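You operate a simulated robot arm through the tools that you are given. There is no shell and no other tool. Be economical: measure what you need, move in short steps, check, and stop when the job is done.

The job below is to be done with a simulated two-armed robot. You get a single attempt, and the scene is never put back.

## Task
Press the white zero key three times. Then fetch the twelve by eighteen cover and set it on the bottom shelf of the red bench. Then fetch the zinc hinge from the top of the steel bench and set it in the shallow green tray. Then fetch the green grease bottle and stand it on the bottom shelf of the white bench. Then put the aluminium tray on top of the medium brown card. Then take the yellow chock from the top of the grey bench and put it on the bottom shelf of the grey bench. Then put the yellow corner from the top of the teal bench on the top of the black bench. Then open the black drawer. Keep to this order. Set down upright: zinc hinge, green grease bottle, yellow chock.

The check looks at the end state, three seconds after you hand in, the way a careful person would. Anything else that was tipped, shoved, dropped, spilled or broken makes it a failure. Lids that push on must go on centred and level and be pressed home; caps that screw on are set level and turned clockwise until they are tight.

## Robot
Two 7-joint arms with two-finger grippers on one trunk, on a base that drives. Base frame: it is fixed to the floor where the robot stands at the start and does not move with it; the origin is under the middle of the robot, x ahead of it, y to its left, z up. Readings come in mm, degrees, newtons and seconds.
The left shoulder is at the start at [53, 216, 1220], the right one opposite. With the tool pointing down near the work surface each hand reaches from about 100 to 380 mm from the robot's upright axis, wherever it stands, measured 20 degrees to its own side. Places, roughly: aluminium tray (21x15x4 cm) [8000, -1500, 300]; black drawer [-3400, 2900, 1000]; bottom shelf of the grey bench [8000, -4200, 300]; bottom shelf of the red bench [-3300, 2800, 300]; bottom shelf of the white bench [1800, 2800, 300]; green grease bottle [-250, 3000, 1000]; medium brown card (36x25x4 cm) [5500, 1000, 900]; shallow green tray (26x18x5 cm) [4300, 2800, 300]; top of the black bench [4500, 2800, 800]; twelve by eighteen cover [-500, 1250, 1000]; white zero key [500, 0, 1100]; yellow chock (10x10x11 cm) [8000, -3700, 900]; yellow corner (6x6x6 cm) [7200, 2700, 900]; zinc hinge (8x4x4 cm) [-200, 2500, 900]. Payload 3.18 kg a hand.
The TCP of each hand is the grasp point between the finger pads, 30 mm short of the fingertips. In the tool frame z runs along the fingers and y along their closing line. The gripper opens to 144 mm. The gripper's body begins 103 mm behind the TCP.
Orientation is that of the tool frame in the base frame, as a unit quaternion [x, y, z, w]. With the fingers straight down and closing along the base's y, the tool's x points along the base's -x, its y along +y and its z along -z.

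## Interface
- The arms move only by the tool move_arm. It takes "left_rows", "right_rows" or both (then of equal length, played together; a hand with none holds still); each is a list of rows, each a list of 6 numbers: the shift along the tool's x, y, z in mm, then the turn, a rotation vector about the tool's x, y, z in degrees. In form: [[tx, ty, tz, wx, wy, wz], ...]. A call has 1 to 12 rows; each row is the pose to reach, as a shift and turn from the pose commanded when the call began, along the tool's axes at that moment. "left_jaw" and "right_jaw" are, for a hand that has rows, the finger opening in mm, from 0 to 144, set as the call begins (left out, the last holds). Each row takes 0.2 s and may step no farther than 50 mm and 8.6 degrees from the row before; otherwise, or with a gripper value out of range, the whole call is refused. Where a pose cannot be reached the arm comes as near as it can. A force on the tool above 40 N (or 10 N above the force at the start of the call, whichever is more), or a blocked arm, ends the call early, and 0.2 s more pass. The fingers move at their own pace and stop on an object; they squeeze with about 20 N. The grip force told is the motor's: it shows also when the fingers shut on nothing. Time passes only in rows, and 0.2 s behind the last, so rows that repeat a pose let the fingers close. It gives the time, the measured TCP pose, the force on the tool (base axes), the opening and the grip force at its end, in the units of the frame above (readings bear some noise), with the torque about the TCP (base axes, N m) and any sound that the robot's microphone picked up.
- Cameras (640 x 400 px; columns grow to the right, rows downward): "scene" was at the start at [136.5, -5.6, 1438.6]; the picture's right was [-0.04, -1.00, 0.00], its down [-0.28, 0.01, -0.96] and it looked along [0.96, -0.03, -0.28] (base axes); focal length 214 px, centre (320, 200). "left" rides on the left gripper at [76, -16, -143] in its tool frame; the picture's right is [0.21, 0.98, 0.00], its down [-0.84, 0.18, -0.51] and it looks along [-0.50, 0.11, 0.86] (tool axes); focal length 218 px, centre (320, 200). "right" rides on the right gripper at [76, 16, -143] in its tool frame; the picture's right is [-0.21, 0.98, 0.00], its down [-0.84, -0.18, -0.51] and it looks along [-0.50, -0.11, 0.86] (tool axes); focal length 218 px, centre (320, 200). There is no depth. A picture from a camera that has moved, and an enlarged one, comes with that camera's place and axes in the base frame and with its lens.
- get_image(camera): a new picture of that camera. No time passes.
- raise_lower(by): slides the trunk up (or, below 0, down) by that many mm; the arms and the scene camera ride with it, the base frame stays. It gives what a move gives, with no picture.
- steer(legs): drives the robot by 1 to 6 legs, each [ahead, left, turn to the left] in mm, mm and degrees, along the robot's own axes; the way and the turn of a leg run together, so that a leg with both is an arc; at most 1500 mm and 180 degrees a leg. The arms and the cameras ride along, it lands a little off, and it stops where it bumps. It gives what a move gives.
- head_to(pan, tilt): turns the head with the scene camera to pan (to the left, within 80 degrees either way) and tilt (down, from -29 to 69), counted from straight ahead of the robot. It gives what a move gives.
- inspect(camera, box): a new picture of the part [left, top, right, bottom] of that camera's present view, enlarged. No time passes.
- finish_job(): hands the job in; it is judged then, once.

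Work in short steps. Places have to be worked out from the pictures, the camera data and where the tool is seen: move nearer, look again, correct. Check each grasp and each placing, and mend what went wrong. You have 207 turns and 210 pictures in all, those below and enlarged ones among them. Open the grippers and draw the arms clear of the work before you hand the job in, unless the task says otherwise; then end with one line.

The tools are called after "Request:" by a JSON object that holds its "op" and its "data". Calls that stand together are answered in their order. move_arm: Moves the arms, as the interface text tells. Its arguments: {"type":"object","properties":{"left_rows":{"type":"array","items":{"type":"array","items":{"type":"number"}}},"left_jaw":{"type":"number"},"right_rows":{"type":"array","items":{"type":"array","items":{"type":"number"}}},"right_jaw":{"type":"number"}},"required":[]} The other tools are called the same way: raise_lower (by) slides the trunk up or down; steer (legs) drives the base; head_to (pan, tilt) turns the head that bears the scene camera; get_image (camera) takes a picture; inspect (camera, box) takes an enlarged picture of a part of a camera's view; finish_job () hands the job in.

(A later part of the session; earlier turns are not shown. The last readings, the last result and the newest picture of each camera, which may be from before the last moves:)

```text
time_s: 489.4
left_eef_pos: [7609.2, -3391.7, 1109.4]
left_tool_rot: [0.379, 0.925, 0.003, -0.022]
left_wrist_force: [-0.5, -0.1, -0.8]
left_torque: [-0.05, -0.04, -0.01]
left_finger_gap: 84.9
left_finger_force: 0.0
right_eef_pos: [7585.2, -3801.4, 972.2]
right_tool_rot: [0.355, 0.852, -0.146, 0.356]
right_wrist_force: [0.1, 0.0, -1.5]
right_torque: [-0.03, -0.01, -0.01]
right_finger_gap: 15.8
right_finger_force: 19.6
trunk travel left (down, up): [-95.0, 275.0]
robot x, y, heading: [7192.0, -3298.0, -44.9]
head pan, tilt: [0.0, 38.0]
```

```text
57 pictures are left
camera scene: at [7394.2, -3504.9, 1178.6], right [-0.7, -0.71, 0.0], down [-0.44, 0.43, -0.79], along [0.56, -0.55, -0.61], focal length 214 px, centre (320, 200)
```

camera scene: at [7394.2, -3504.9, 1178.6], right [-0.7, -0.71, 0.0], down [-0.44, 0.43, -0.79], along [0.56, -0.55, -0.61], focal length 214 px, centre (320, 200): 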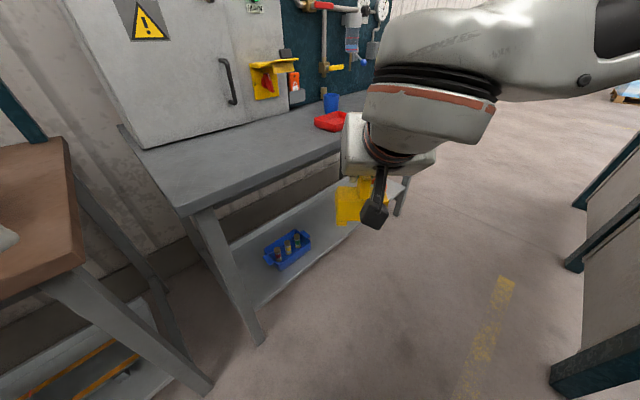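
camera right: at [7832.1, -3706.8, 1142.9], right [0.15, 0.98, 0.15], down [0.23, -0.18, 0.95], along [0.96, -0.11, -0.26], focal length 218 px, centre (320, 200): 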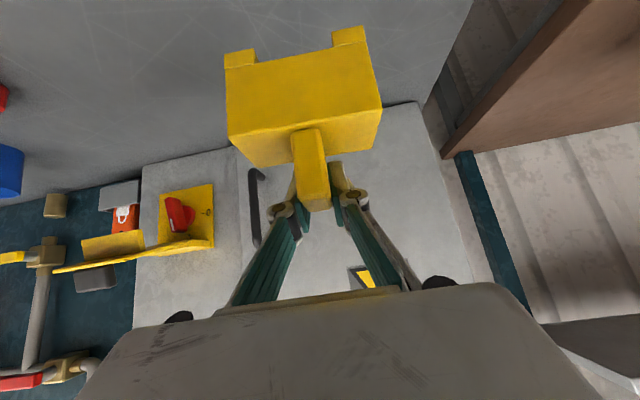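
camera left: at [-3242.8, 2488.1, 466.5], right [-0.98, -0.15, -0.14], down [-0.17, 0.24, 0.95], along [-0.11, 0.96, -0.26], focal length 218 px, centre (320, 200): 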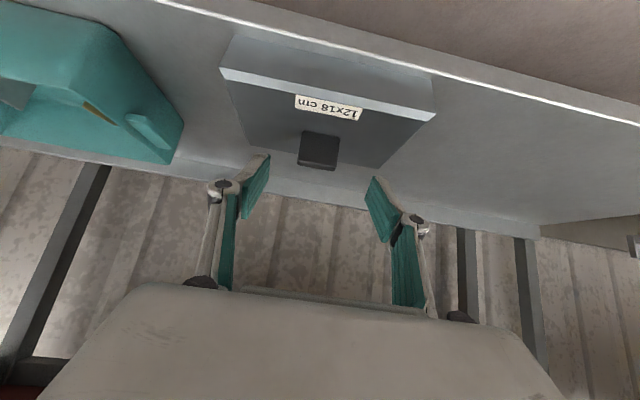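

Position is good; the panels to the right are clear. I run the extension-and-lowering sequence.

Request:
{"op": "move_arm", "data": {"right_rows": [[30, 0, 30, 0, 0, 0], [55, 0, 68, 0, 0, 0], [72, 0, 110, 0, 0, 0], [84, 0, 152, 0, 0, 0], [92, 0, 195, 0, 0, 0], [98, 0, 239, 0, 0, 0], [100, 0, 283, 0, 0, 0], [100, 0, 325, 0, 0, 0]]}}

Request:
{"op": "raise_lower", "data": {"by": -85}}

Request:
{"op": "move_arm", "data": {"right_rows": [[-2, 0, 40, 0, 0, 0], [-4, 0, 80, 0, 0, 0], [-6, 0, 120, 0, 0, 0], [-9, 0, 160, 0, 0, 0], [-9, 0, 185, 0, 0, 0]]}}

Request:
{"op": "get_image", "data": {"camera": "scene"}}

Request:
{"op": "get_image", "data": {"camera": "right"}}

```text
time_s: 491.2
left_eef_pos: [7610.6, -3393.9, 1106.5]
left_tool_rot: [0.379, 0.925, 0.006, -0.024]
left_wrist_force: [-0.3, 0.2, -0.3]
left_torque: [0.01, -0.02, 0.02]
left_finger_gap: 85.3
left_finger_force: 0.1
right_eef_pos: [7699.7, -3913.4, 666.9]
right_tool_rot: [0.355, 0.853, -0.146, 0.354]
right_wrist_force: [0.6, -0.6, -2.7]
right_torque: [-0.01, -0.04, 0.02]
right_finger_gap: 15.7
right_finger_force: 19.5
trunk travel left (down, up): [-95.0, 275.0]
robot x, y, heading: [7189.8, -3300.2, -44.5]
head pan, tilt: [0.0, 38.0]
```

```text
time_s: 492.4
left_eef_pos: [7608.9, -3392.3, 1023.6]
left_tool_rot: [0.378, 0.925, 0.004, -0.022]
left_wrist_force: [-0.6, 0.1, -0.5]
left_torque: [-0.04, -0.02, 0.0]
left_finger_gap: 84.9
left_finger_force: 0.0
right_eef_pos: [7698.4, -3912.0, 586.9]
right_tool_rot: [0.355, 0.852, -0.146, 0.356]
right_wrist_force: [-0.2, 0.4, -2.2]
right_torque: [0.02, 0.0, 0.05]
right_finger_gap: 15.9
right_finger_force: 19.8
trunk travel left (down, up): [-10.0, 360.0]
robot x, y, heading: [7187.6, -3300.1, -44.4]
head pan, tilt: [0.0, 38.0]
```

```text
time_s: 493.6
left_eef_pos: [7610.1, -3393.5, 1022.2]
left_tool_rot: [0.379, 0.925, 0.005, -0.024]
left_wrist_force: [0.5, 0.3, -0.4]
left_torque: [0.03, -0.01, 0.05]
left_finger_gap: 84.6
left_finger_force: 0.0
right_eef_pos: [7794.7, -4013.2, 459.2]
right_tool_rot: [0.356, 0.853, -0.146, 0.354]
right_wrist_force: [0.7, -0.5, -2.2]
right_torque: [-0.04, -0.03, 0.0]
right_finger_gap: 15.9
right_finger_force: 20.1
trunk travel left (down, up): [-10.0, 360.0]
robot x, y, heading: [7190.6, -3302.8, -45.1]
head pan, tilt: [0.0, 38.0]
```

```text
56 pictures are left
camera scene: at [7451.8, -3561.9, 1066.1], right [-0.7, -0.71, 0.0], down [-0.44, 0.43, -0.79], along [0.56, -0.55, -0.62], focal length 214 px, centre (320, 200)
```

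scene: 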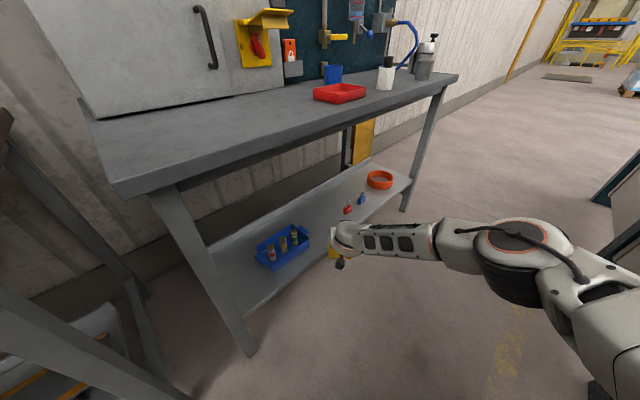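

```text
55 pictures are left
camera right: at [7699.0, -3892.0, 505.9], right [0.8, 0.58, 0.15], down [0.04, -0.3, 0.95], along [0.6, -0.76, -0.26], focal length 218 px, centre (320, 200)
```

right: 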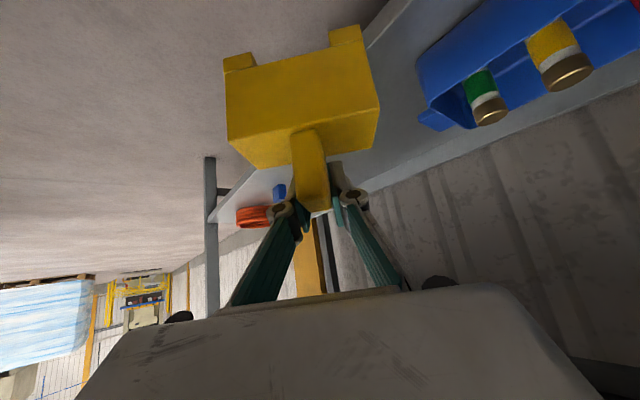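

The free gap runs y≈-4005 (blue box) to ≈-4270 (red piece). I drive 191 ahead (diagonally) so the chock comes to about (7938,-4140).

Request:
{"op": "steer", "data": {"legs": [[191, 11, 0]]}}

Request:
{"op": "get_image", "data": {"camera": "right"}}

Request:
{"op": "inspect", "data": {"camera": "scene", "box": [220, 160, 420, 285]}}

```text
time_s: 495.1
left_eef_pos: [7729.3, -3509.5, 1035.9]
left_tool_rot: [0.378, 0.926, 0.005, -0.004]
left_wrist_force: [0.2, 0.6, -0.3]
left_torque: [-0.03, -0.04, 0.0]
left_finger_gap: 85.0
left_finger_force: 0.1
right_eef_pos: [7932.9, -4135.7, 486.0]
right_tool_rot: [0.354, 0.847, -0.145, 0.369]
right_wrist_force: [-0.6, -0.5, -2.4]
right_torque: [-0.02, -0.03, -0.01]
right_finger_gap: 16.0
right_finger_force: 20.1
trunk travel left (down, up): [-10.0, 360.0]
robot x, y, heading: [7332.1, -3425.2, -44.2]
head pan, tilt: [0.0, 38.0]
```

```text
54 pictures are left
camera right: at [7835.5, -4015.4, 528.4], right [0.79, 0.59, 0.17], down [0.01, -0.29, 0.96], along [0.61, -0.76, -0.23], focal length 218 px, centre (320, 200)
```

right: 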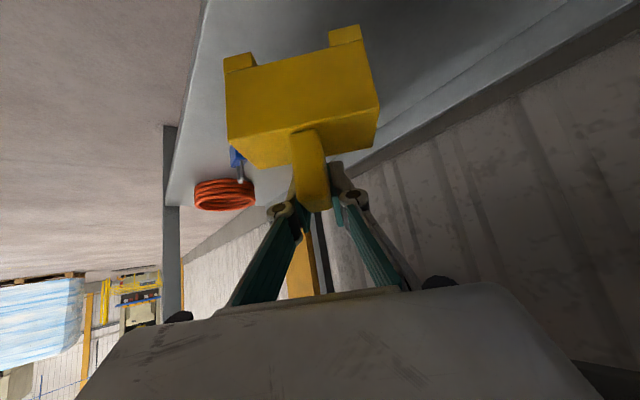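

```text
3.20 times, centred on (320, 222) of scene
camera zoom: at [7571.2, -3680.5, 1076.6], right [-0.7, -0.71, -0.01], down [-0.42, 0.43, -0.8], along [0.58, -0.56, -0.6], focal length 686 px, centre (320, 128)
```

zoom: 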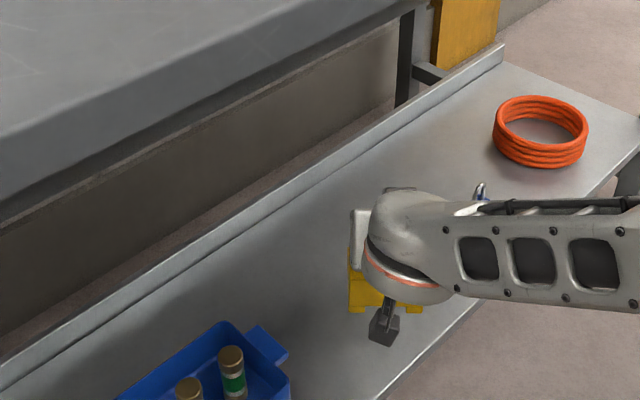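

The whole robot seems tilted ~2° (hand rose to 486) — something may be touching. I look to the left side.

Request:
{"op": "head_to", "data": {"pan": 70, "tilt": 30}}

Request:
{"op": "get_image", "data": {"camera": "scene"}}

Request:
{"op": "get_image", "data": {"camera": "left"}}

```text
time_s: 496.6
left_eef_pos: [7729.3, -3511.3, 1036.2]
left_tool_rot: [0.377, 0.926, 0.004, -0.004]
left_wrist_force: [0.5, 0.7, -0.5]
left_torque: [-0.01, 0.01, -0.03]
left_finger_gap: 85.0
left_finger_force: 0.1
right_eef_pos: [7933.4, -4134.0, 483.0]
right_tool_rot: [0.353, 0.848, -0.143, 0.368]
right_wrist_force: [0.6, 0.2, -2.6]
right_torque: [-0.02, -0.01, 0.01]
right_finger_gap: 15.7
right_finger_force: 19.5
trunk travel left (down, up): [-10.0, 360.0]
robot x, y, heading: [7330.2, -3424.4, -44.4]
head pan, tilt: [70.0, 30.0]
```

```text
52 pictures are left
camera scene: at [7591.5, -3582.0, 1088.0], right [0.43, -0.9, 0.01], down [-0.43, -0.22, -0.88], along [0.79, 0.37, -0.48], focal length 214 px, centre (320, 200)
```

scene: 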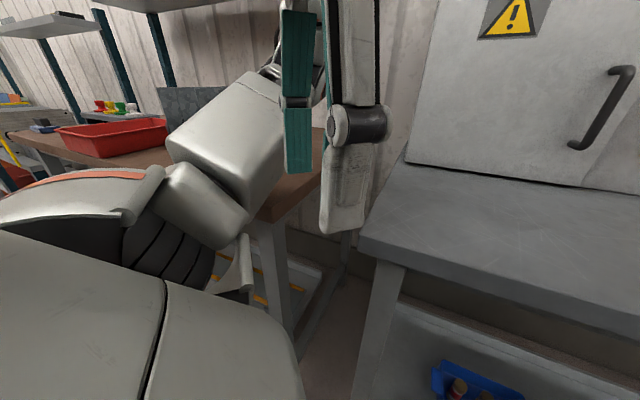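

```text
51 pictures are left
camera left: at [7662.2, -3471.3, 1180.7], right [0.53, 0.85, 0.01], down [0.73, -0.47, 0.5], along [0.43, -0.26, -0.87], focal length 218 px, centre (320, 200)
```

left: 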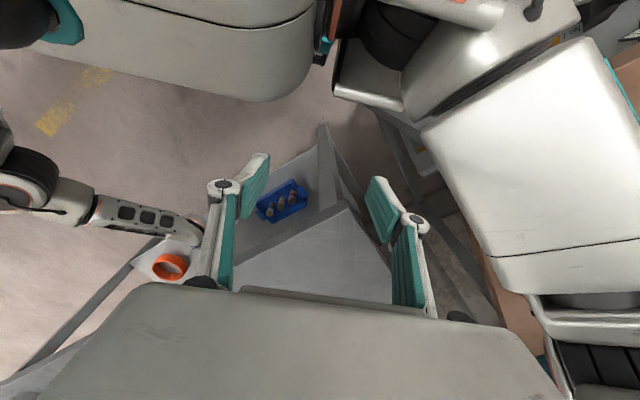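

The left elbow presses against the brown bench's corner. I back off 100 mm, then lift the left arm and bring it inward.

Request:
{"op": "steer", "data": {"legs": [[-100, 0, 0]]}}

Request:
{"op": "move_arm", "data": {"left_rows": [[0, 0, -40, 0, 0, 0], [0, 0, -80, 0, 0, 0], [0, 0, -120, 0, 0, 0], [0, -20, -160, 0, 0, 0], [0, -45, -200, 0, 0, 0], [0, -70, -240, 0, 0, 0]]}}

Request:
{"op": "get_image", "data": {"camera": "scene"}}

```text
time_s: 497.7
left_eef_pos: [7681.7, -3446.2, 1021.8]
left_tool_rot: [0.376, 0.926, 0.004, -0.022]
left_wrist_force: [-0.2, 0.7, 0.8]
left_torque: [-0.03, 0.0, 0.03]
left_finger_gap: 85.0
left_finger_force: 0.1
right_eef_pos: [7870.0, -4064.9, 458.1]
right_tool_rot: [0.354, 0.853, -0.146, 0.354]
right_wrist_force: [0.4, 0.0, -1.7]
right_torque: [0.0, 0.02, 0.0]
right_finger_gap: 15.7
right_finger_force: 19.5
trunk travel left (down, up): [-10.0, 360.0]
robot x, y, heading: [7264.9, -3356.7, -44.3]
head pan, tilt: [70.0, 30.0]
```

```text
time_s: 498.7
left_eef_pos: [7638.4, -3457.0, 1045.2]
left_tool_rot: [0.382, 0.924, 0.003, -0.025]
left_wrist_force: [10.6, 3.7, -1.8]
left_torque: [-0.74, 1.34, -0.64]
left_finger_gap: 84.8
left_finger_force: 0.1
left hand out of reach, approached as far as the arm can: row 1, 2, 3, 4
right_eef_pos: [7870.3, -4064.0, 458.9]
right_tool_rot: [0.354, 0.854, -0.145, 0.353]
right_wrist_force: [0.0, -0.6, -2.2]
right_torque: [-0.02, -0.02, 0.0]
right_finger_gap: 15.9
right_finger_force: 19.8
trunk travel left (down, up): [-10.0, 360.0]
robot x, y, heading: [7261.9, -3355.3, -44.5]
head pan, tilt: [70.0, 30.0]
stopped in row 4 (left hand): the force on the tool passed its limit at 46 N (the readings are from after the stop); the commanded pose is now the measured one
```

```text
50 pictures are left
camera scene: at [7544.7, -3515.3, 1080.4], right [0.44, -0.9, 0.0], down [-0.43, -0.21, -0.88], along [0.78, 0.39, -0.48], focal length 214 px, centre (320, 200)
```

scene: 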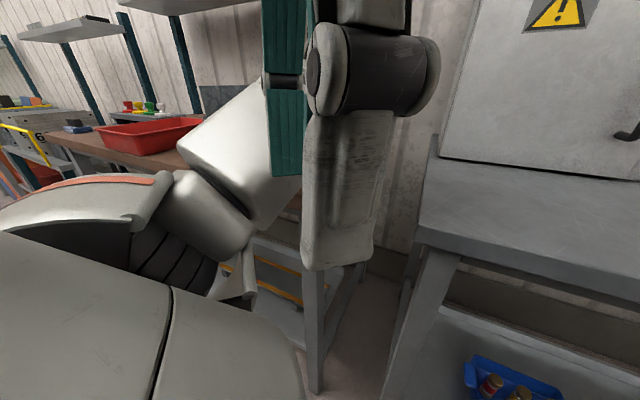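

The left arm can't rise in this posture, so instead I reposition: slide south 133 mm, then turn left 4.5°, which brings the chock to about (7928,-4140) while keeping the left elbow away from the brown bench.

Request:
{"op": "steer", "data": {"legs": [[93, -95, 0], [0, 0, 4.5]]}}

Request:
{"op": "head_to", "data": {"pan": 10, "tilt": 40}}

Request:
{"op": "get_image", "data": {"camera": "scene"}}

Request:
{"op": "get_image", "data": {"camera": "right"}}

```text
time_s: 500.6
left_eef_pos: [7646.0, -3559.8, 1045.3]
left_tool_rot: [0.346, 0.938, 0.003, -0.025]
left_wrist_force: [16.1, 12.6, 4.7]
left_torque: [-1.78, 2.56, -1.39]
left_finger_gap: 84.9
left_finger_force: 0.1
right_eef_pos: [7923.9, -4147.5, 458.9]
right_tool_rot: [0.32, 0.866, -0.132, 0.36]
right_wrist_force: [-0.2, 0.0, -2.5]
right_torque: [-0.04, -0.03, 0.0]
right_finger_gap: 15.9
right_finger_force: 19.7
trunk travel left (down, up): [-10.0, 360.0]
robot x, y, heading: [7261.5, -3485.9, -40.2]
head pan, tilt: [70.0, 30.0]
```

```text
time_s: 501.9
left_eef_pos: [7646.7, -3558.8, 1045.2]
left_tool_rot: [0.349, 0.937, 0.002, -0.026]
left_wrist_force: [76.8, 26.8, -6.5]
left_torque: [-4.14, 10.66, -4.14]
left_finger_gap: 84.8
left_finger_force: 0.1
right_eef_pos: [7924.6, -4148.2, 459.7]
right_tool_rot: [0.319, 0.867, -0.131, 0.36]
right_wrist_force: [0.2, 0.0, -1.7]
right_torque: [-0.02, -0.01, 0.02]
right_finger_gap: 16.2
right_finger_force: 20.4
trunk travel left (down, up): [-10.0, 360.0]
robot x, y, heading: [7260.4, -3486.5, -39.9]
head pan, tilt: [10.0, 40.0]
```

```text
49 pictures are left
camera scene: at [7556.6, -3626.3, 1079.8], right [0.5, -0.87, 0.0], down [-0.42, -0.24, -0.87], along [0.76, 0.43, -0.49], focal length 214 px, centre (320, 200)
```

scene: 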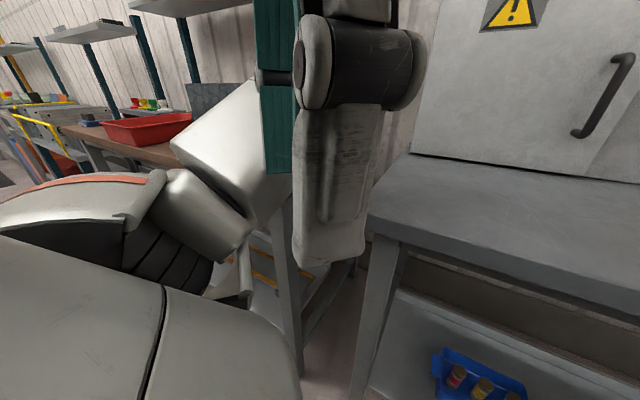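

```text
48 pictures are left
camera right: at [7817.6, -4035.8, 506.4], right [0.75, 0.65, 0.15], down [0.06, -0.29, 0.95], along [0.66, -0.7, -0.26], focal length 218 px, centre (320, 200)
```

right: 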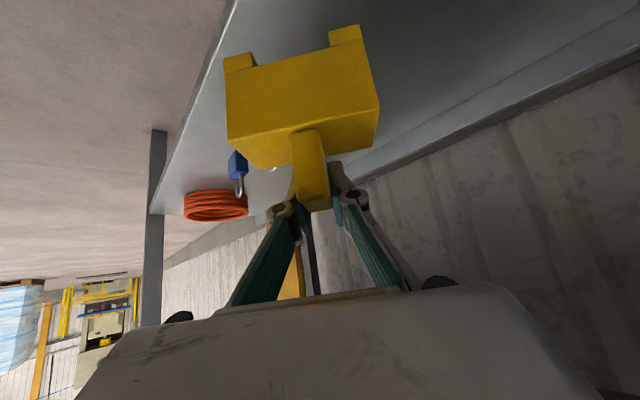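

The chock is where I want it; the head is pressing on the left gripper, so I ease the left hand forward/left first.

Request:
{"op": "move_arm", "data": {"left_rows": [[-10, 8, 5, 0, 0, 0], [-30, 20, 10, 0, 0, 0], [-55, 35, 15, 0, 0, 0]]}}

Request:
{"op": "inspect", "data": {"camera": "scene", "box": [160, 140, 480, 340]}}

```text
time_s: 502.7
left_eef_pos: [7702.7, -3568.7, 1020.6]
left_tool_rot: [0.35, 0.937, 0.003, -0.023]
left_wrist_force: [-0.3, -0.3, 0.4]
left_torque: [0.02, 0.01, -0.04]
left_finger_gap: 84.8
left_finger_force: 0.0
left hand out of reach, approached as far as the arm can: row 3
right_eef_pos: [7924.2, -4147.8, 461.4]
right_tool_rot: [0.32, 0.866, -0.132, 0.36]
right_wrist_force: [-0.6, 0.3, -1.7]
right_torque: [0.01, 0.03, 0.02]
right_finger_gap: 15.9
right_finger_force: 20.1
trunk travel left (down, up): [-10.0, 360.0]
robot x, y, heading: [7262.4, -3488.1, -40.0]
head pan, tilt: [10.0, 40.0]
```

```text
2.00 times, centred on (320, 240) of scene
camera zoom: at [7552.7, -3710.9, 1064.0], right [-0.47, -0.88, 0.0], down [-0.57, 0.3, -0.77], along [0.68, -0.36, -0.64], focal length 429 px, centre (320, 120)
```

zoom: 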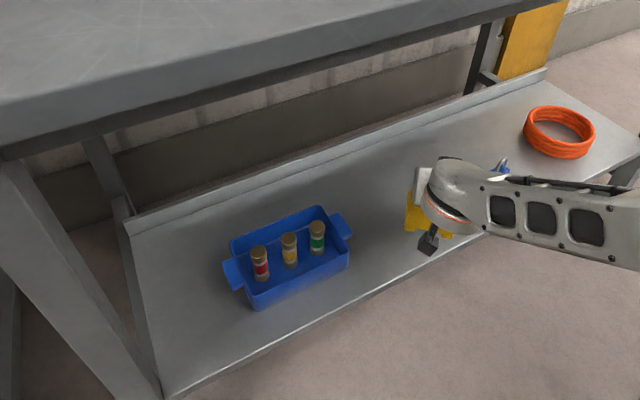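

Resolved. For more margin from the shelf edge I nudge 20 ahead and 25 left, then lower.

Request:
{"op": "steer", "data": {"legs": [[20, 25, 0]]}}

Request:
{"op": "move_arm", "data": {"right_rows": [[12, 0, 12, 0, 0, 0], [24, 0, 24, 0, 0, 0], [33, 0, 33, 0, 0, 0], [36, 0, 36, 0, 0, 0], [39, 0, 39, 0, 0, 0], [42, 0, 42, 0, 0, 0], [45, 0, 45, 0, 0, 0], [48, 0, 48, 0, 0, 0]]}}

Request:
{"op": "inspect", "data": {"camera": "scene", "box": [240, 160, 440, 285]}}

```text
time_s: 503.6
left_eef_pos: [7733.3, -3564.3, 1022.7]
left_tool_rot: [0.346, 0.938, 0.002, -0.022]
left_wrist_force: [-0.4, 0.4, -0.1]
left_torque: [0.03, 0.0, -0.01]
left_finger_gap: 84.9
left_finger_force: 0.1
right_eef_pos: [7955.4, -4141.1, 463.2]
right_tool_rot: [0.32, 0.865, -0.13, 0.363]
right_wrist_force: [1.3, -0.2, -1.2]
right_torque: [-0.04, -0.03, -0.02]
right_finger_gap: 16.0
right_finger_force: 20.0
trunk travel left (down, up): [-10.0, 360.0]
robot x, y, heading: [7289.5, -3479.2, -39.8]
head pan, tilt: [10.0, 40.0]
```

```text
time_s: 505.4
left_eef_pos: [7732.3, -3564.0, 1023.5]
left_tool_rot: [0.347, 0.938, 0.002, -0.023]
left_wrist_force: [0.0, -0.6, -0.2]
left_torque: [0.0, 0.0, 0.0]
left_finger_gap: 84.9
left_finger_force: 0.0
right_eef_pos: [7955.5, -4141.1, 394.7]
right_tool_rot: [0.32, 0.865, -0.131, 0.363]
right_wrist_force: [1.2, 0.0, -1.9]
right_torque: [-0.01, -0.02, -0.01]
right_finger_gap: 15.7
right_finger_force: 20.2
trunk travel left (down, up): [-10.0, 360.0]
robot x, y, heading: [7292.0, -3480.0, -39.9]
head pan, tilt: [10.0, 40.0]
```

```text
3.20 times, centred on (340, 222) of scene
camera zoom: at [7578.8, -3708.1, 1064.8], right [-0.5, -0.87, 0.0], down [-0.55, 0.32, -0.77], along [0.67, -0.38, -0.64], focal length 686 px, centre (256, 128)
```

zoom: 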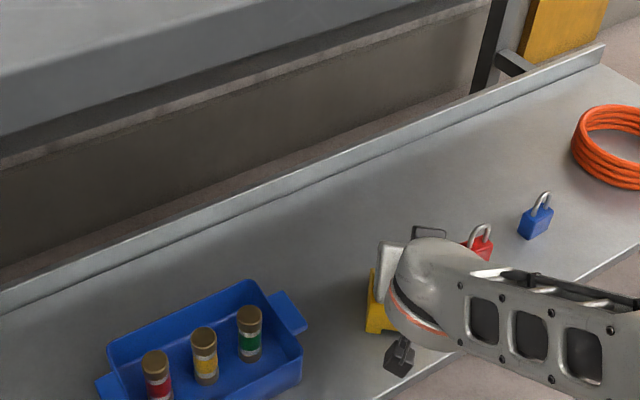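

No contact yet at 394.7; continuing in small steps.

Request:
{"op": "move_arm", "data": {"right_rows": [[2, 0, 2, 0, 0, 0], [4, 0, 4, 0, 0, 0], [6, 0, 6, 0, 0, 0], [8, 0, 8, 0, 0, 0], [10, 0, 10, 0, 0, 0], [12, 0, 12, 0, 0, 0], [14, 0, 14, 0, 0, 0], [16, 0, 16, 0, 0, 0]]}}

Request:
{"op": "get_image", "data": {"camera": "right"}}

```text
time_s: 507.2
left_eef_pos: [7732.7, -3563.1, 1022.1]
left_tool_rot: [0.346, 0.938, 0.002, -0.022]
left_wrist_force: [0.3, 0.9, 0.5]
left_torque: [0.03, 0.01, -0.02]
left_finger_gap: 85.1
left_finger_force: 0.0
right_eef_pos: [7957.0, -4142.9, 374.8]
right_tool_rot: [0.32, 0.864, -0.133, 0.365]
right_wrist_force: [3.1, -0.2, 26.6]
right_torque: [0.13, 0.31, -0.1]
right_finger_gap: 15.7
right_finger_force: 20.2
trunk travel left (down, up): [-10.0, 360.0]
robot x, y, heading: [7295.8, -3480.3, -39.9]
head pan, tilt: [10.0, 40.0]
```

```text
45 pictures are left
camera right: at [7849.8, -4031.1, 421.2], right [0.75, 0.65, 0.15], down [0.05, -0.29, 0.96], along [0.66, -0.7, -0.25], focal length 218 px, centre (320, 200)
```

right: 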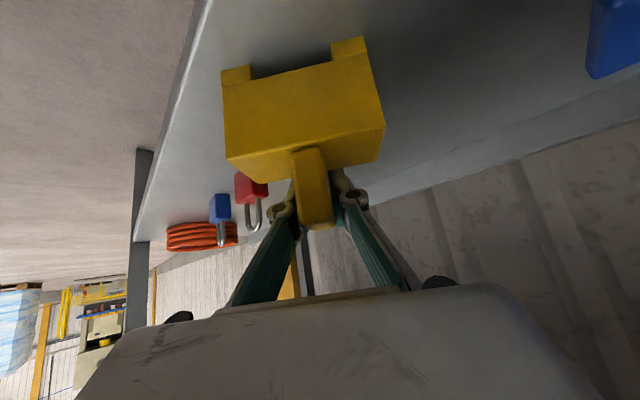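

Contact at 27 N. I relax 3 mm and open, then withdraw along the tool axis.

Request:
{"op": "move_arm", "data": {"right_rows": [[-2, 0, -2, 0, 0, 0], [-2, 0, -2, 0, 0, 0], [-2, 0, -2, 0, 0, 0]], "right_jaw": 60}}

Request:
{"op": "move_arm", "data": {"right_rows": [[-3, 0, -8, 0, 0, 0], [-10, 0, -30, 0, 0, 0], [-16, 0, -60, 0, 0, 0], [-20, 0, -90, 0, 0, 0]]}}

Request:
{"op": "get_image", "data": {"camera": "right"}}

```text
time_s: 508.0
left_eef_pos: [7732.9, -3563.5, 1022.5]
left_tool_rot: [0.346, 0.938, 0.002, -0.023]
left_wrist_force: [-1.0, -0.1, 0.7]
left_torque: [-0.01, -0.02, 0.02]
left_finger_gap: 84.9
left_finger_force: 0.0
right_eef_pos: [7954.2, -4140.0, 373.5]
right_tool_rot: [0.321, 0.866, -0.13, 0.36]
right_wrist_force: [-0.1, -0.3, 0.0]
right_torque: [0.04, 0.02, 0.03]
right_finger_gap: 59.2
right_finger_force: 0.0
trunk travel left (down, up): [-10.0, 360.0]
robot x, y, heading: [7293.4, -3478.4, -40.0]
head pan, tilt: [10.0, 40.0]
```

```text
time_s: 509.0
left_eef_pos: [7733.6, -3562.6, 1022.8]
left_tool_rot: [0.347, 0.938, 0.002, -0.022]
left_wrist_force: [0.4, -0.4, 0.4]
left_torque: [0.0, -0.01, -0.04]
left_finger_gap: 84.7
left_finger_force: 0.1
right_eef_pos: [7916.9, -4109.4, 454.1]
right_tool_rot: [0.32, 0.866, -0.131, 0.362]
right_wrist_force: [0.4, -0.4, 0.6]
right_torque: [-0.03, -0.01, -0.01]
right_finger_gap: 60.1
right_finger_force: 0.0
trunk travel left (down, up): [-10.0, 360.0]
robot x, y, heading: [7293.3, -3480.2, -40.1]
head pan, tilt: [10.0, 40.0]
```

```text
44 pictures are left
camera right: at [7810.6, -3997.0, 499.5], right [0.75, 0.65, 0.15], down [0.06, -0.29, 0.95], along [0.66, -0.7, -0.25], focal length 218 px, centre (320, 200)
```

right: 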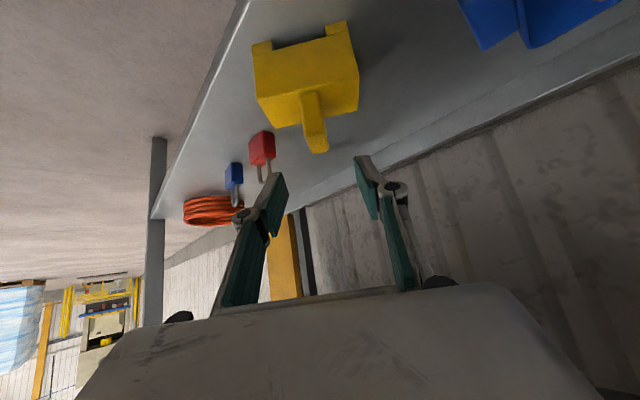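

The chock stands on the shelf. I draw back out diagonally and raise the trunk.

Request:
{"op": "steer", "data": {"legs": [[-110, -45, 0]]}}

Request:
{"op": "raise_lower", "data": {"by": 100}}

Request:
{"op": "move_arm", "data": {"right_rows": [[-10, 0, -40, 0, 0, 0], [-20, 0, -80, 0, 0, 0], [-30, 0, -120, 0, 0, 0], [-40, 0, -160, 0, 0, 0], [-50, 0, -200, 0, 0, 0], [-60, 0, -240, 0, 0, 0], [-70, 0, -280, 0, 0, 0], [-80, 0, -320, 0, 0, 0], [-90, 0, -358, 0, 0, 0]]}}

Request:
{"op": "raise_lower", "data": {"by": 110}}

Request:
{"op": "get_image", "data": {"camera": "scene"}}

```text
time_s: 510.3
left_eef_pos: [7624.4, -3526.8, 1020.7]
left_tool_rot: [0.346, 0.938, 0.001, -0.025]
left_wrist_force: [0.3, -0.2, 0.2]
left_torque: [-0.02, -0.04, 0.01]
left_finger_gap: 85.0
left_finger_force: 0.1
right_eef_pos: [7805.9, -4073.8, 449.1]
right_tool_rot: [0.321, 0.866, -0.132, 0.36]
right_wrist_force: [-0.7, -0.1, 1.0]
right_torque: [0.02, 0.0, 0.02]
right_finger_gap: 60.1
right_finger_force: 0.1
trunk travel left (down, up): [-10.0, 360.0]
robot x, y, heading: [7182.1, -3443.7, -40.2]
head pan, tilt: [10.0, 40.0]
```

```text
time_s: 511.6
left_eef_pos: [7626.2, -3529.8, 1118.9]
left_tool_rot: [0.347, 0.938, 0.001, -0.027]
left_wrist_force: [0.0, -0.9, 0.3]
left_torque: [0.04, 0.07, -0.04]
left_finger_gap: 84.7
left_finger_force: 0.1
right_eef_pos: [7804.8, -4072.6, 545.5]
right_tool_rot: [0.32, 0.868, -0.131, 0.358]
right_wrist_force: [0.7, 0.6, -0.9]
right_torque: [-0.04, -0.03, 0.03]
right_finger_gap: 60.0
right_finger_force: 0.0
trunk travel left (down, up): [-110.0, 260.0]
robot x, y, heading: [7181.6, -3445.7, -40.0]
head pan, tilt: [10.0, 40.0]
```

```text
time_s: 513.6
left_eef_pos: [7623.7, -3526.6, 1122.0]
left_tool_rot: [0.347, 0.937, 0.0, -0.024]
left_wrist_force: [-0.5, 0.4, 0.2]
left_torque: [0.01, -0.03, 0.04]
left_finger_gap: 85.1
left_finger_force: 0.1
right_eef_pos: [7660.8, -3951.5, 868.1]
right_tool_rot: [0.32, 0.866, -0.132, 0.361]
right_wrist_force: [0.0, -0.1, 0.5]
right_torque: [0.03, 0.04, 0.01]
right_finger_gap: 60.5
right_finger_force: 0.0
trunk travel left (down, up): [-110.0, 260.0]
robot x, y, heading: [7177.6, -3444.0, -39.7]
head pan, tilt: [10.0, 40.0]
```

```text
time_s: 515.0
left_eef_pos: [7626.0, -3528.3, 1229.7]
left_tool_rot: [0.346, 0.938, 0.001, -0.025]
left_wrist_force: [-0.2, -0.3, -1.0]
left_torque: [0.01, 0.04, -0.03]
left_finger_gap: 85.3
left_finger_force: 0.1
right_eef_pos: [7660.9, -3950.5, 974.0]
right_tool_rot: [0.32, 0.867, -0.131, 0.359]
right_wrist_force: [0.3, 0.1, 0.1]
right_torque: [0.0, 0.0, -0.01]
right_finger_gap: 60.2
right_finger_force: 0.0
trunk travel left (down, up): [-220.0, 150.0]
robot x, y, heading: [7181.7, -3443.7, -40.2]
head pan, tilt: [10.0, 40.0]
```

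```text
43 pictures are left
camera scene: at [7315.4, -3541.4, 1318.2], right [-0.5, -0.87, 0.0], down [-0.56, 0.32, -0.77], along [0.66, -0.38, -0.64], focal length 214 px, centre (320, 200)
```

scene: 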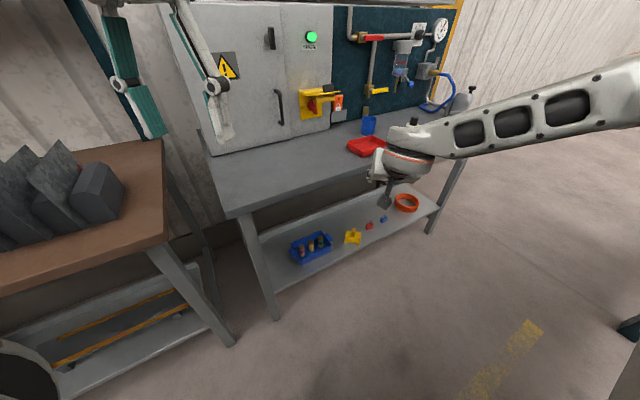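

Chock confirmed upright on the shelf. I raise the right hand, turn to −90°, and drive backwards north toward the teal bench.

Request:
{"op": "move_arm", "data": {"right_rows": [[-28, 0, -28, 0, 0, 0], [-57, 0, -57, 0, 0, 0], [-85, 0, -85, 0, 0, 0]]}}

Request:
{"op": "steer", "data": {"legs": [[54, 45, 0], [0, 0, -50], [-1450, 0, 0], [-1450, 0, 0], [-1450, 0, 0]]}}

```text
time_s: 515.8
left_eef_pos: [7623.5, -3525.5, 1230.3]
left_tool_rot: [0.347, 0.938, 0.001, -0.025]
left_wrist_force: [0.1, 0.8, -0.2]
left_torque: [-0.03, -0.02, -0.04]
left_finger_gap: 85.2
left_finger_force: 0.0
right_eef_pos: [7659.6, -3950.1, 1098.4]
right_tool_rot: [0.32, 0.866, -0.131, 0.36]
right_wrist_force: [-0.7, -0.3, -0.4]
right_torque: [-0.02, 0.0, 0.01]
right_finger_gap: 59.9
right_finger_force: 0.2
trunk travel left (down, up): [-220.0, 150.0]
robot x, y, heading: [7178.9, -3445.2, -40.0]
head pan, tilt: [10.0, 40.0]
```

```text
time_s: 539.5
left_eef_pos: [7477.2, 491.0, 1230.2]
left_tool_rot: [0.716, 0.697, 0.011, -0.022]
left_wrist_force: [-0.1, 0.7, -0.6]
left_torque: [0.01, 0.02, 0.02]
left_finger_gap: 84.8
left_finger_force: 0.1
right_eef_pos: [7172.0, 196.3, 1097.3]
right_tool_rot: [0.662, 0.644, -0.274, 0.268]
right_wrist_force: [0.3, 0.9, 0.1]
right_torque: [0.01, 0.0, -0.01]
right_finger_gap: 59.9
right_finger_force: 0.0
trunk travel left (down, up): [-220.0, 150.0]
robot x, y, heading: [7259.8, 889.4, -91.1]
head pan, tilt: [10.0, 40.0]
```

Request:
{"op": "steer", "data": {"legs": [[-950, -250, 1.1], [0, 0, 90], [0, 0, 90]]}}

Request:
{"op": "head_to", "data": {"pan": 0, "tilt": 35}}

Request:
{"op": "get_image", "data": {"camera": "scene"}}

```text
time_s: 552.2
left_eef_pos: [6797.7, 2239.2, 1230.2]
left_tool_rot: [-0.702, 0.711, -0.022, -0.011]
left_wrist_force: [-0.3, 0.3, 0.0]
left_torque: [0.01, -0.03, 0.03]
left_finger_gap: 85.0
left_finger_force: 0.1
right_eef_pos: [7100.0, 2538.8, 1097.8]
right_tool_rot: [-0.648, 0.658, 0.269, 0.273]
right_wrist_force: [-0.5, -0.1, -1.6]
right_torque: [0.03, -0.03, -0.01]
right_finger_gap: 59.8
right_finger_force: 0.1
trunk travel left (down, up): [-220.0, 150.0]
robot x, y, heading: [7018.4, 1849.6, 89.9]
head pan, tilt: [10.0, 40.0]
```

```text
time_s: 553.0
left_eef_pos: [6798.4, 2240.2, 1231.1]
left_tool_rot: [-0.702, 0.712, -0.023, -0.011]
left_wrist_force: [0.3, 0.2, 0.1]
left_torque: [-0.04, 0.02, -0.03]
left_finger_gap: 85.2
left_finger_force: 0.1
right_eef_pos: [7100.1, 2538.2, 1097.9]
right_tool_rot: [-0.649, 0.658, 0.27, 0.272]
right_wrist_force: [-0.4, -1.0, 0.2]
right_torque: [-0.03, 0.04, 0.01]
right_finger_gap: 59.9
right_finger_force: 0.1
trunk travel left (down, up): [-220.0, 150.0]
robot x, y, heading: [7018.3, 1846.8, 89.7]
head pan, tilt: [0.0, 35.0]
```

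```text
42 pictures are left
camera scene: at [7018.2, 2011.3, 1326.1], right [1.0, 0.0, 0.0], down [0.0, -0.57, -0.82], along [0.0, 0.82, -0.57], focal length 214 px, centre (320, 200)
```

scene: 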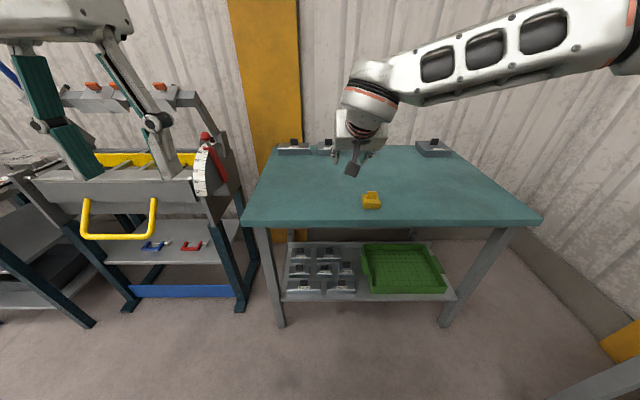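

Request:
{"op": "inspect", "data": {"camera": "scene", "box": [308, 155, 436, 235]}}

Request:
{"op": "get_image", "data": {"camera": "right"}}

```text
5.00 times, centred on (372, 195) of scene
camera zoom: at [7018.2, 2011.3, 1326.1], right [1.0, 0.0, 0.0], down [0.0, -0.57, -0.82], along [0.0, 0.82, -0.57], focal length 1072 px, centre (60, 225)
```

zoom: 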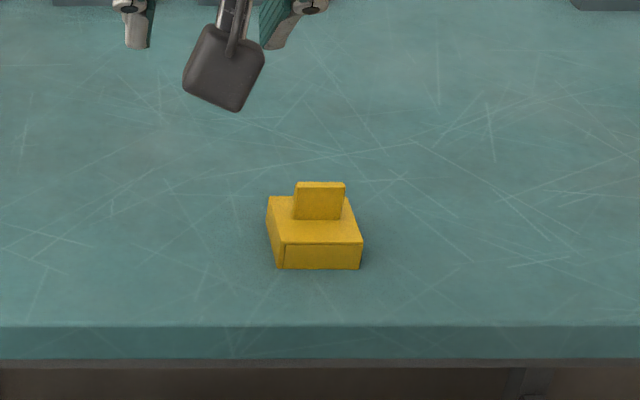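

```text
40 pictures are left
camera right: at [7082.9, 2381.8, 1143.9], right [-0.98, 0.16, 0.15], down [0.19, 0.23, 0.95], along [0.12, 0.96, -0.26], focal length 218 px, centre (320, 200)
```

right: 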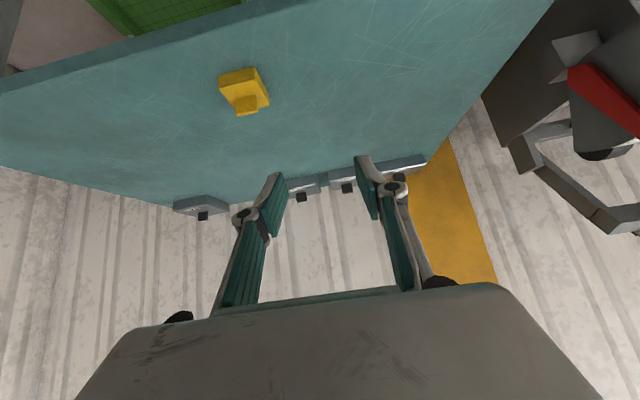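

The yellow corner: base block (z 853–876) with an upright fin at about (7208, 2660, z 876–912), ~37 mm wide. I strafe 106 right and bring the hand close.

Request:
{"op": "steer", "data": {"legs": [[0, -106, 0.2]]}}

Request:
{"op": "move_arm", "data": {"right_rows": [[12, 0, 42, 0, 0, 0], [25, 0, 84, 0, 0, 0], [38, 0, 126, 0, 0, 0], [50, 0, 164, 0, 0, 0]], "right_jaw": 70}}

Request:
{"op": "get_image", "data": {"camera": "right"}}

Request:
{"op": "inspect", "data": {"camera": "scene", "box": [288, 155, 416, 235]}}

```text
time_s: 554.5
left_eef_pos: [6902.0, 2238.3, 1230.4]
left_tool_rot: [-0.703, 0.711, -0.022, -0.012]
left_wrist_force: [0.0, -0.2, -0.5]
left_torque: [-0.04, 0.01, -0.03]
left_finger_gap: 84.9
left_finger_force: 0.1
right_eef_pos: [7203.8, 2536.7, 1096.9]
right_tool_rot: [-0.65, 0.657, 0.27, 0.272]
right_wrist_force: [-0.7, 0.4, -0.4]
right_torque: [0.01, -0.01, 0.02]
right_finger_gap: 59.8
right_finger_force: 0.1
trunk travel left (down, up): [-220.0, 150.0]
robot x, y, heading: [7121.5, 1843.5, 89.7]
head pan, tilt: [0.0, 35.0]
```

```text
time_s: 555.5
left_eef_pos: [6901.3, 2239.9, 1230.0]
left_tool_rot: [-0.702, 0.711, -0.023, -0.013]
left_wrist_force: [-1.0, -0.2, -0.6]
left_torque: [-0.03, -0.01, 0.03]
left_finger_gap: 84.9
left_finger_force: 0.0
right_eef_pos: [7202.0, 2619.3, 944.7]
right_tool_rot: [-0.65, 0.656, 0.27, 0.27]
right_wrist_force: [0.5, 0.8, -0.7]
right_torque: [-0.02, 0.0, 0.0]
right_finger_gap: 69.9
right_finger_force: 0.1
trunk travel left (down, up): [-220.0, 150.0]
robot x, y, heading: [7126.8, 1846.7, 89.9]
head pan, tilt: [0.0, 35.0]
```

```text
39 pictures are left
camera right: at [7186.3, 2462.9, 991.8], right [-0.98, 0.16, 0.15], down [0.18, 0.23, 0.95], along [0.11, 0.96, -0.26], focal length 218 px, centre (320, 200)
```

right: 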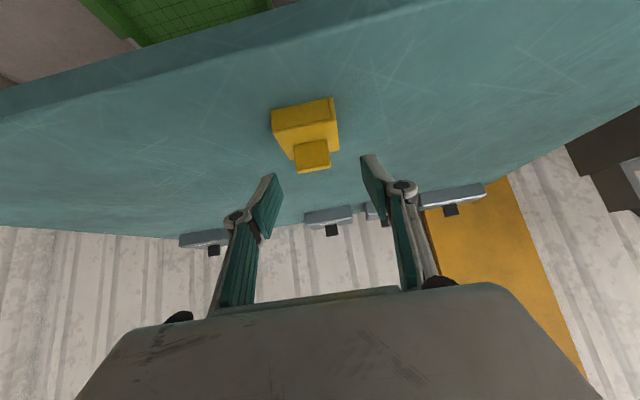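

```text
5.00 times, centred on (352, 195) of scene
camera zoom: at [7122.6, 2011.8, 1325.9], right [1.0, 0.0, 0.0], down [0.0, -0.57, -0.82], along [0.0, 0.82, -0.57], focal length 1072 px, centre (160, 225)
```

zoom: 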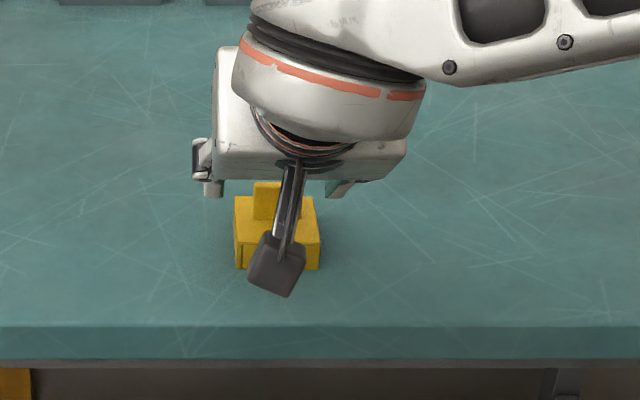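

Consistent: fin at (7209, 2666), top ≈ 905. I move in to straddle it with tips just above the base block.

Request:
{"op": "move_arm", "data": {"right_rows": [[0, -7, 0, 0, 0, 0], [1, -7, 26, 0, 0, 0], [2, -7, 52, 0, 0, 0]]}}

Request:
{"op": "get_image", "data": {"camera": "right"}}

```text
time_s: 556.3
left_eef_pos: [6901.0, 2239.5, 1231.2]
left_tool_rot: [-0.703, 0.711, -0.023, -0.011]
left_wrist_force: [-0.2, 0.1, -0.3]
left_torque: [-0.05, -0.01, 0.0]
left_finger_gap: 84.7
left_finger_force: 0.0
right_eef_pos: [7210.5, 2653.4, 907.2]
right_tool_rot: [-0.65, 0.657, 0.27, 0.271]
right_wrist_force: [-0.1, -0.1, 0.2]
right_torque: [-0.01, 0.0, 0.01]
right_finger_gap: 69.8
right_finger_force: 0.0
trunk travel left (down, up): [-220.0, 150.0]
robot x, y, heading: [7122.2, 1847.0, 89.8]
head pan, tilt: [0.0, 35.0]
```

```text
37 pictures are left
camera right: at [7193.7, 2498.4, 954.7], right [-0.98, 0.16, 0.15], down [0.18, 0.23, 0.95], along [0.11, 0.96, -0.26], focal length 218 px, centre (320, 200)
```

right: 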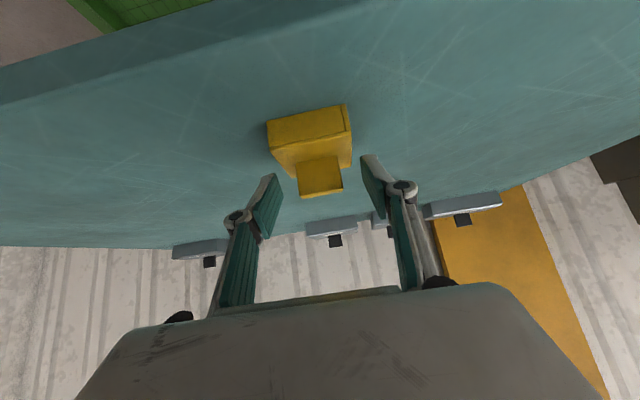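

Centred around the fin. I close and lift.

Request:
{"op": "move_arm", "data": {"right_rows": [[0, 0, 0, 0, 0, 0], [0, 0, 0, 0, 0, 0], [0, 0, 0, 0, 0, 0]], "right_jaw": 10}}

Request:
{"op": "move_arm", "data": {"right_rows": [[-7, 0, -7, 0, 0, 0], [-30, 0, -30, 0, 0, 0], [-60, 0, -60, 0, 0, 0], [-90, 0, -90, 0, 0, 0], [-120, 0, -120, 0, 0, 0]]}}

Request:
{"op": "get_image", "data": {"camera": "right"}}

```text
time_s: 557.1
left_eef_pos: [6902.4, 2238.2, 1231.1]
left_tool_rot: [-0.702, 0.711, -0.021, -0.011]
left_wrist_force: [0.2, 0.1, -0.3]
left_torque: [0.0, 0.03, 0.02]
left_finger_gap: 84.7
left_finger_force: 0.0
right_eef_pos: [7210.1, 2653.7, 908.5]
right_tool_rot: [-0.65, 0.656, 0.27, 0.272]
right_wrist_force: [-0.5, 1.4, 1.7]
right_torque: [0.0, -0.01, 0.0]
right_finger_gap: 35.0
right_finger_force: 20.0
trunk travel left (down, up): [-220.0, 150.0]
robot x, y, heading: [7122.9, 1845.5, 90.2]
head pan, tilt: [0.0, 35.0]
```

```text
time_s: 558.3
left_eef_pos: [6901.4, 2238.2, 1230.5]
left_tool_rot: [-0.702, 0.711, -0.021, -0.011]
left_wrist_force: [0.6, 0.3, 0.6]
left_torque: [0.01, 0.04, 0.0]
left_finger_gap: 85.0
left_finger_force: 0.0
right_eef_pos: [7209.4, 2654.9, 1077.4]
right_tool_rot: [-0.65, 0.656, 0.271, 0.271]
right_wrist_force: [-0.1, -0.1, -0.6]
right_torque: [0.02, 0.0, 0.02]
right_finger_gap: 34.9
right_finger_force: 20.1
trunk travel left (down, up): [-220.0, 150.0]
robot x, y, heading: [7120.6, 1844.5, 89.9]
head pan, tilt: [0.0, 35.0]
```

```text
36 pictures are left
camera right: at [7193.3, 2497.1, 1125.2], right [-0.98, 0.16, 0.15], down [0.18, 0.23, 0.95], along [0.11, 0.96, -0.26], focal length 218 px, centre (320, 200)
```

right: 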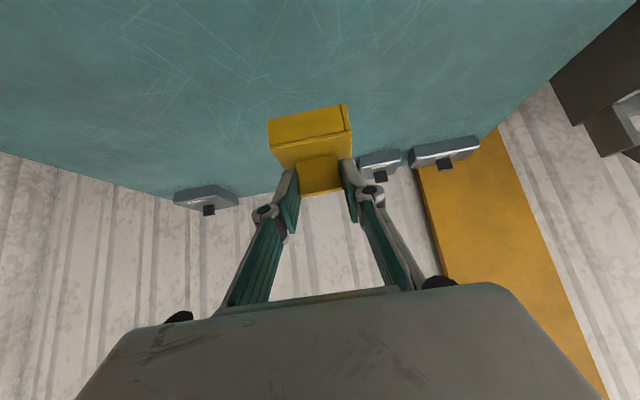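

Corner held. I retract and drive west to the black bench.

Request:
{"op": "move_arm", "data": {"right_rows": [[30, 0, -30, 0, 0, 0], [60, 0, -60, 0, 0, 0], [90, 0, -90, 0, 0, 0]]}}

Request:
{"op": "steer", "data": {"legs": [[0, 0, 90], [1300, 0, 0], [1250, 0, 0], [0, 0, -90]]}}

Request:
{"op": "get_image", "data": {"camera": "scene"}}

```text
time_s: 559.1
left_eef_pos: [6901.8, 2237.4, 1231.4]
left_tool_rot: [-0.702, 0.711, -0.021, -0.011]
left_wrist_force: [-0.6, 0.7, 0.0]
left_torque: [0.05, 0.05, 0.0]
left_finger_gap: 85.3
left_finger_force: 0.0
right_eef_pos: [7210.9, 2525.9, 1078.0]
right_tool_rot: [-0.649, 0.656, 0.271, 0.271]
right_wrist_force: [-0.8, -1.3, 0.4]
right_torque: [0.02, -0.01, -0.01]
right_finger_gap: 34.9
right_finger_force: 19.9
trunk travel left (down, up): [-220.0, 150.0]
robot x, y, heading: [7121.1, 1847.3, 89.8]
head pan, tilt: [0.0, 35.0]
```

```text
time_s: 579.2
left_eef_pos: [4369.3, 2232.5, 1230.6]
left_tool_rot: [-0.696, 0.717, -0.022, -0.012]
left_wrist_force: [-0.4, 0.9, 0.1]
left_torque: [0.0, 0.03, 0.01]
left_finger_gap: 85.0
left_finger_force: 0.1
right_eef_pos: [4683.1, 2516.0, 1078.0]
right_tool_rot: [-0.644, 0.662, 0.269, 0.274]
right_wrist_force: [-0.2, -0.2, -0.2]
right_torque: [0.01, -0.01, -0.01]
right_finger_gap: 34.8
right_finger_force: 20.0
trunk travel left (down, up): [-220.0, 150.0]
robot x, y, heading: [4587.6, 1840.2, 89.1]
head pan, tilt: [0.0, 35.0]
```

```text
35 pictures are left
camera scene: at [4587.0, 2001.8, 1326.2], right [1.0, -0.02, 0.0], down [-0.01, -0.57, -0.82], along [0.01, 0.82, -0.57], focal length 214 px, centre (320, 200)
```

scene: 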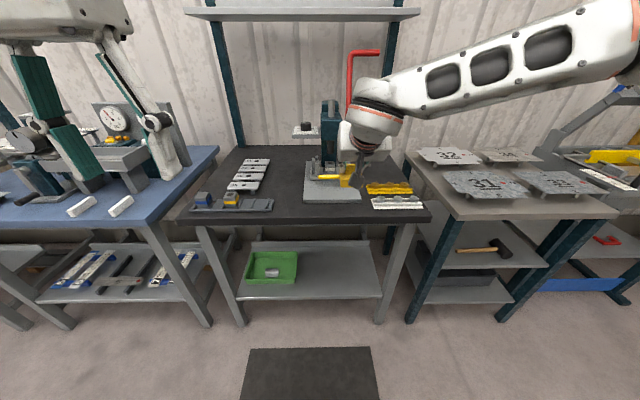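

Request:
{"op": "inspect", "data": {"camera": "scene", "box": [180, 140, 340, 240]}}

```text
4.00 times, centred on (260, 190) of scene
camera zoom: at [4587.0, 2001.8, 1326.2], right [1.0, -0.02, 0.0], down [-0.01, -0.57, -0.82], along [0.01, 0.82, -0.57], focal length 858 px, centre (560, 240)
```

zoom: 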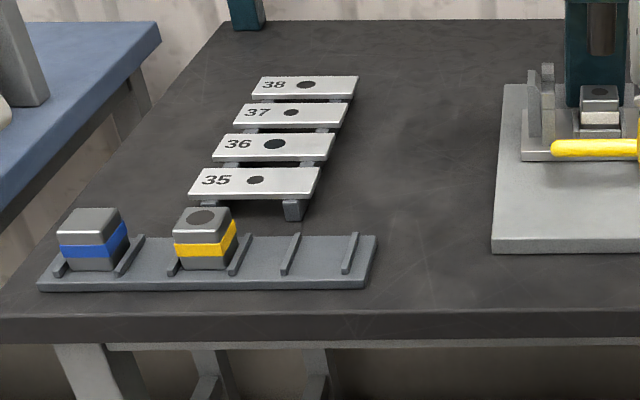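

There's ample free space between the plate stand and the press, around (4442, 2765). I strafe 241 left, drive 130 ahead, and extend.

Request:
{"op": "steer", "data": {"legs": [[0, 241, 0.9], [130, 0, 0]]}}

Request:
{"op": "move_arm", "data": {"right_rows": [[-18, 0, 30, 0, 0, 0], [-36, 0, 60, 0, 0, 0], [-40, 0, 95, 0, 0, 0], [-30, 0, 125, 0, 0, 0], [-10, 0, 150, 0, 0, 0]]}}

Request:
{"op": "get_image", "data": {"camera": "right"}}

Request:
{"op": "get_image", "data": {"camera": "scene"}}

```text
time_s: 582.8
left_eef_pos: [4119.0, 2359.5, 1230.5]
left_tool_rot: [-0.703, 0.711, -0.022, -0.011]
left_wrist_force: [-0.4, 1.0, -0.4]
left_torque: [-0.01, -0.01, -0.01]
left_finger_gap: 84.9
left_finger_force: 0.1
right_eef_pos: [4427.2, 2647.6, 1077.9]
right_tool_rot: [-0.65, 0.656, 0.272, 0.272]
right_wrist_force: [0.4, 0.8, -1.3]
right_torque: [-0.02, 0.0, 0.01]
right_finger_gap: 35.2
right_finger_force: 20.0
trunk travel left (down, up): [-220.0, 150.0]
robot x, y, heading: [4338.7, 1964.1, 90.1]
head pan, tilt: [0.0, 35.0]
```

```text
time_s: 584.0
left_eef_pos: [4119.5, 2361.2, 1229.6]
left_tool_rot: [-0.703, 0.711, -0.022, -0.011]
left_wrist_force: [0.1, -0.2, 1.0]
left_torque: [-0.05, 0.02, -0.02]
left_finger_gap: 85.0
left_finger_force: 0.2
right_eef_pos: [4428.8, 2760.3, 978.4]
right_tool_rot: [-0.651, 0.656, 0.271, 0.27]
right_wrist_force: [0.2, -0.1, -0.3]
right_torque: [-0.02, -0.02, 0.01]
right_finger_gap: 35.2
right_finger_force: 20.0
trunk travel left (down, up): [-220.0, 150.0]
robot x, y, heading: [4343.2, 1963.3, 89.9]
head pan, tilt: [0.0, 35.0]
```

```text
33 pictures are left
camera right: at [4411.9, 2604.2, 1025.1], right [-0.98, 0.16, 0.15], down [0.18, 0.23, 0.95], along [0.11, 0.96, -0.26], focal length 218 px, centre (320, 200)
```

right: 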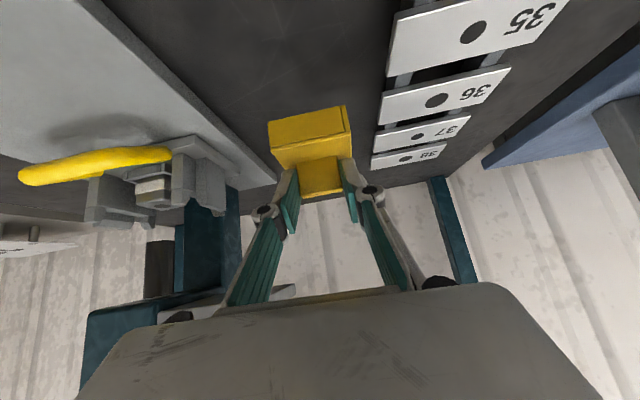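

```text
32 pictures are left
camera scene: at [4340.6, 2132.3, 1326.0], right [1.0, 0.0, 0.0], down [0.0, -0.57, -0.82], along [0.0, 0.82, -0.57], focal length 214 px, centre (320, 200)
```

scene: 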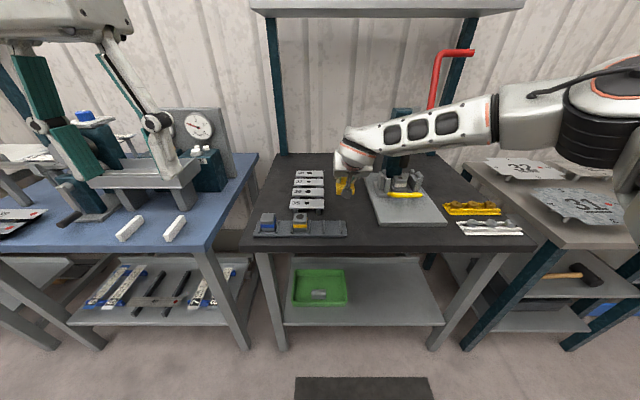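

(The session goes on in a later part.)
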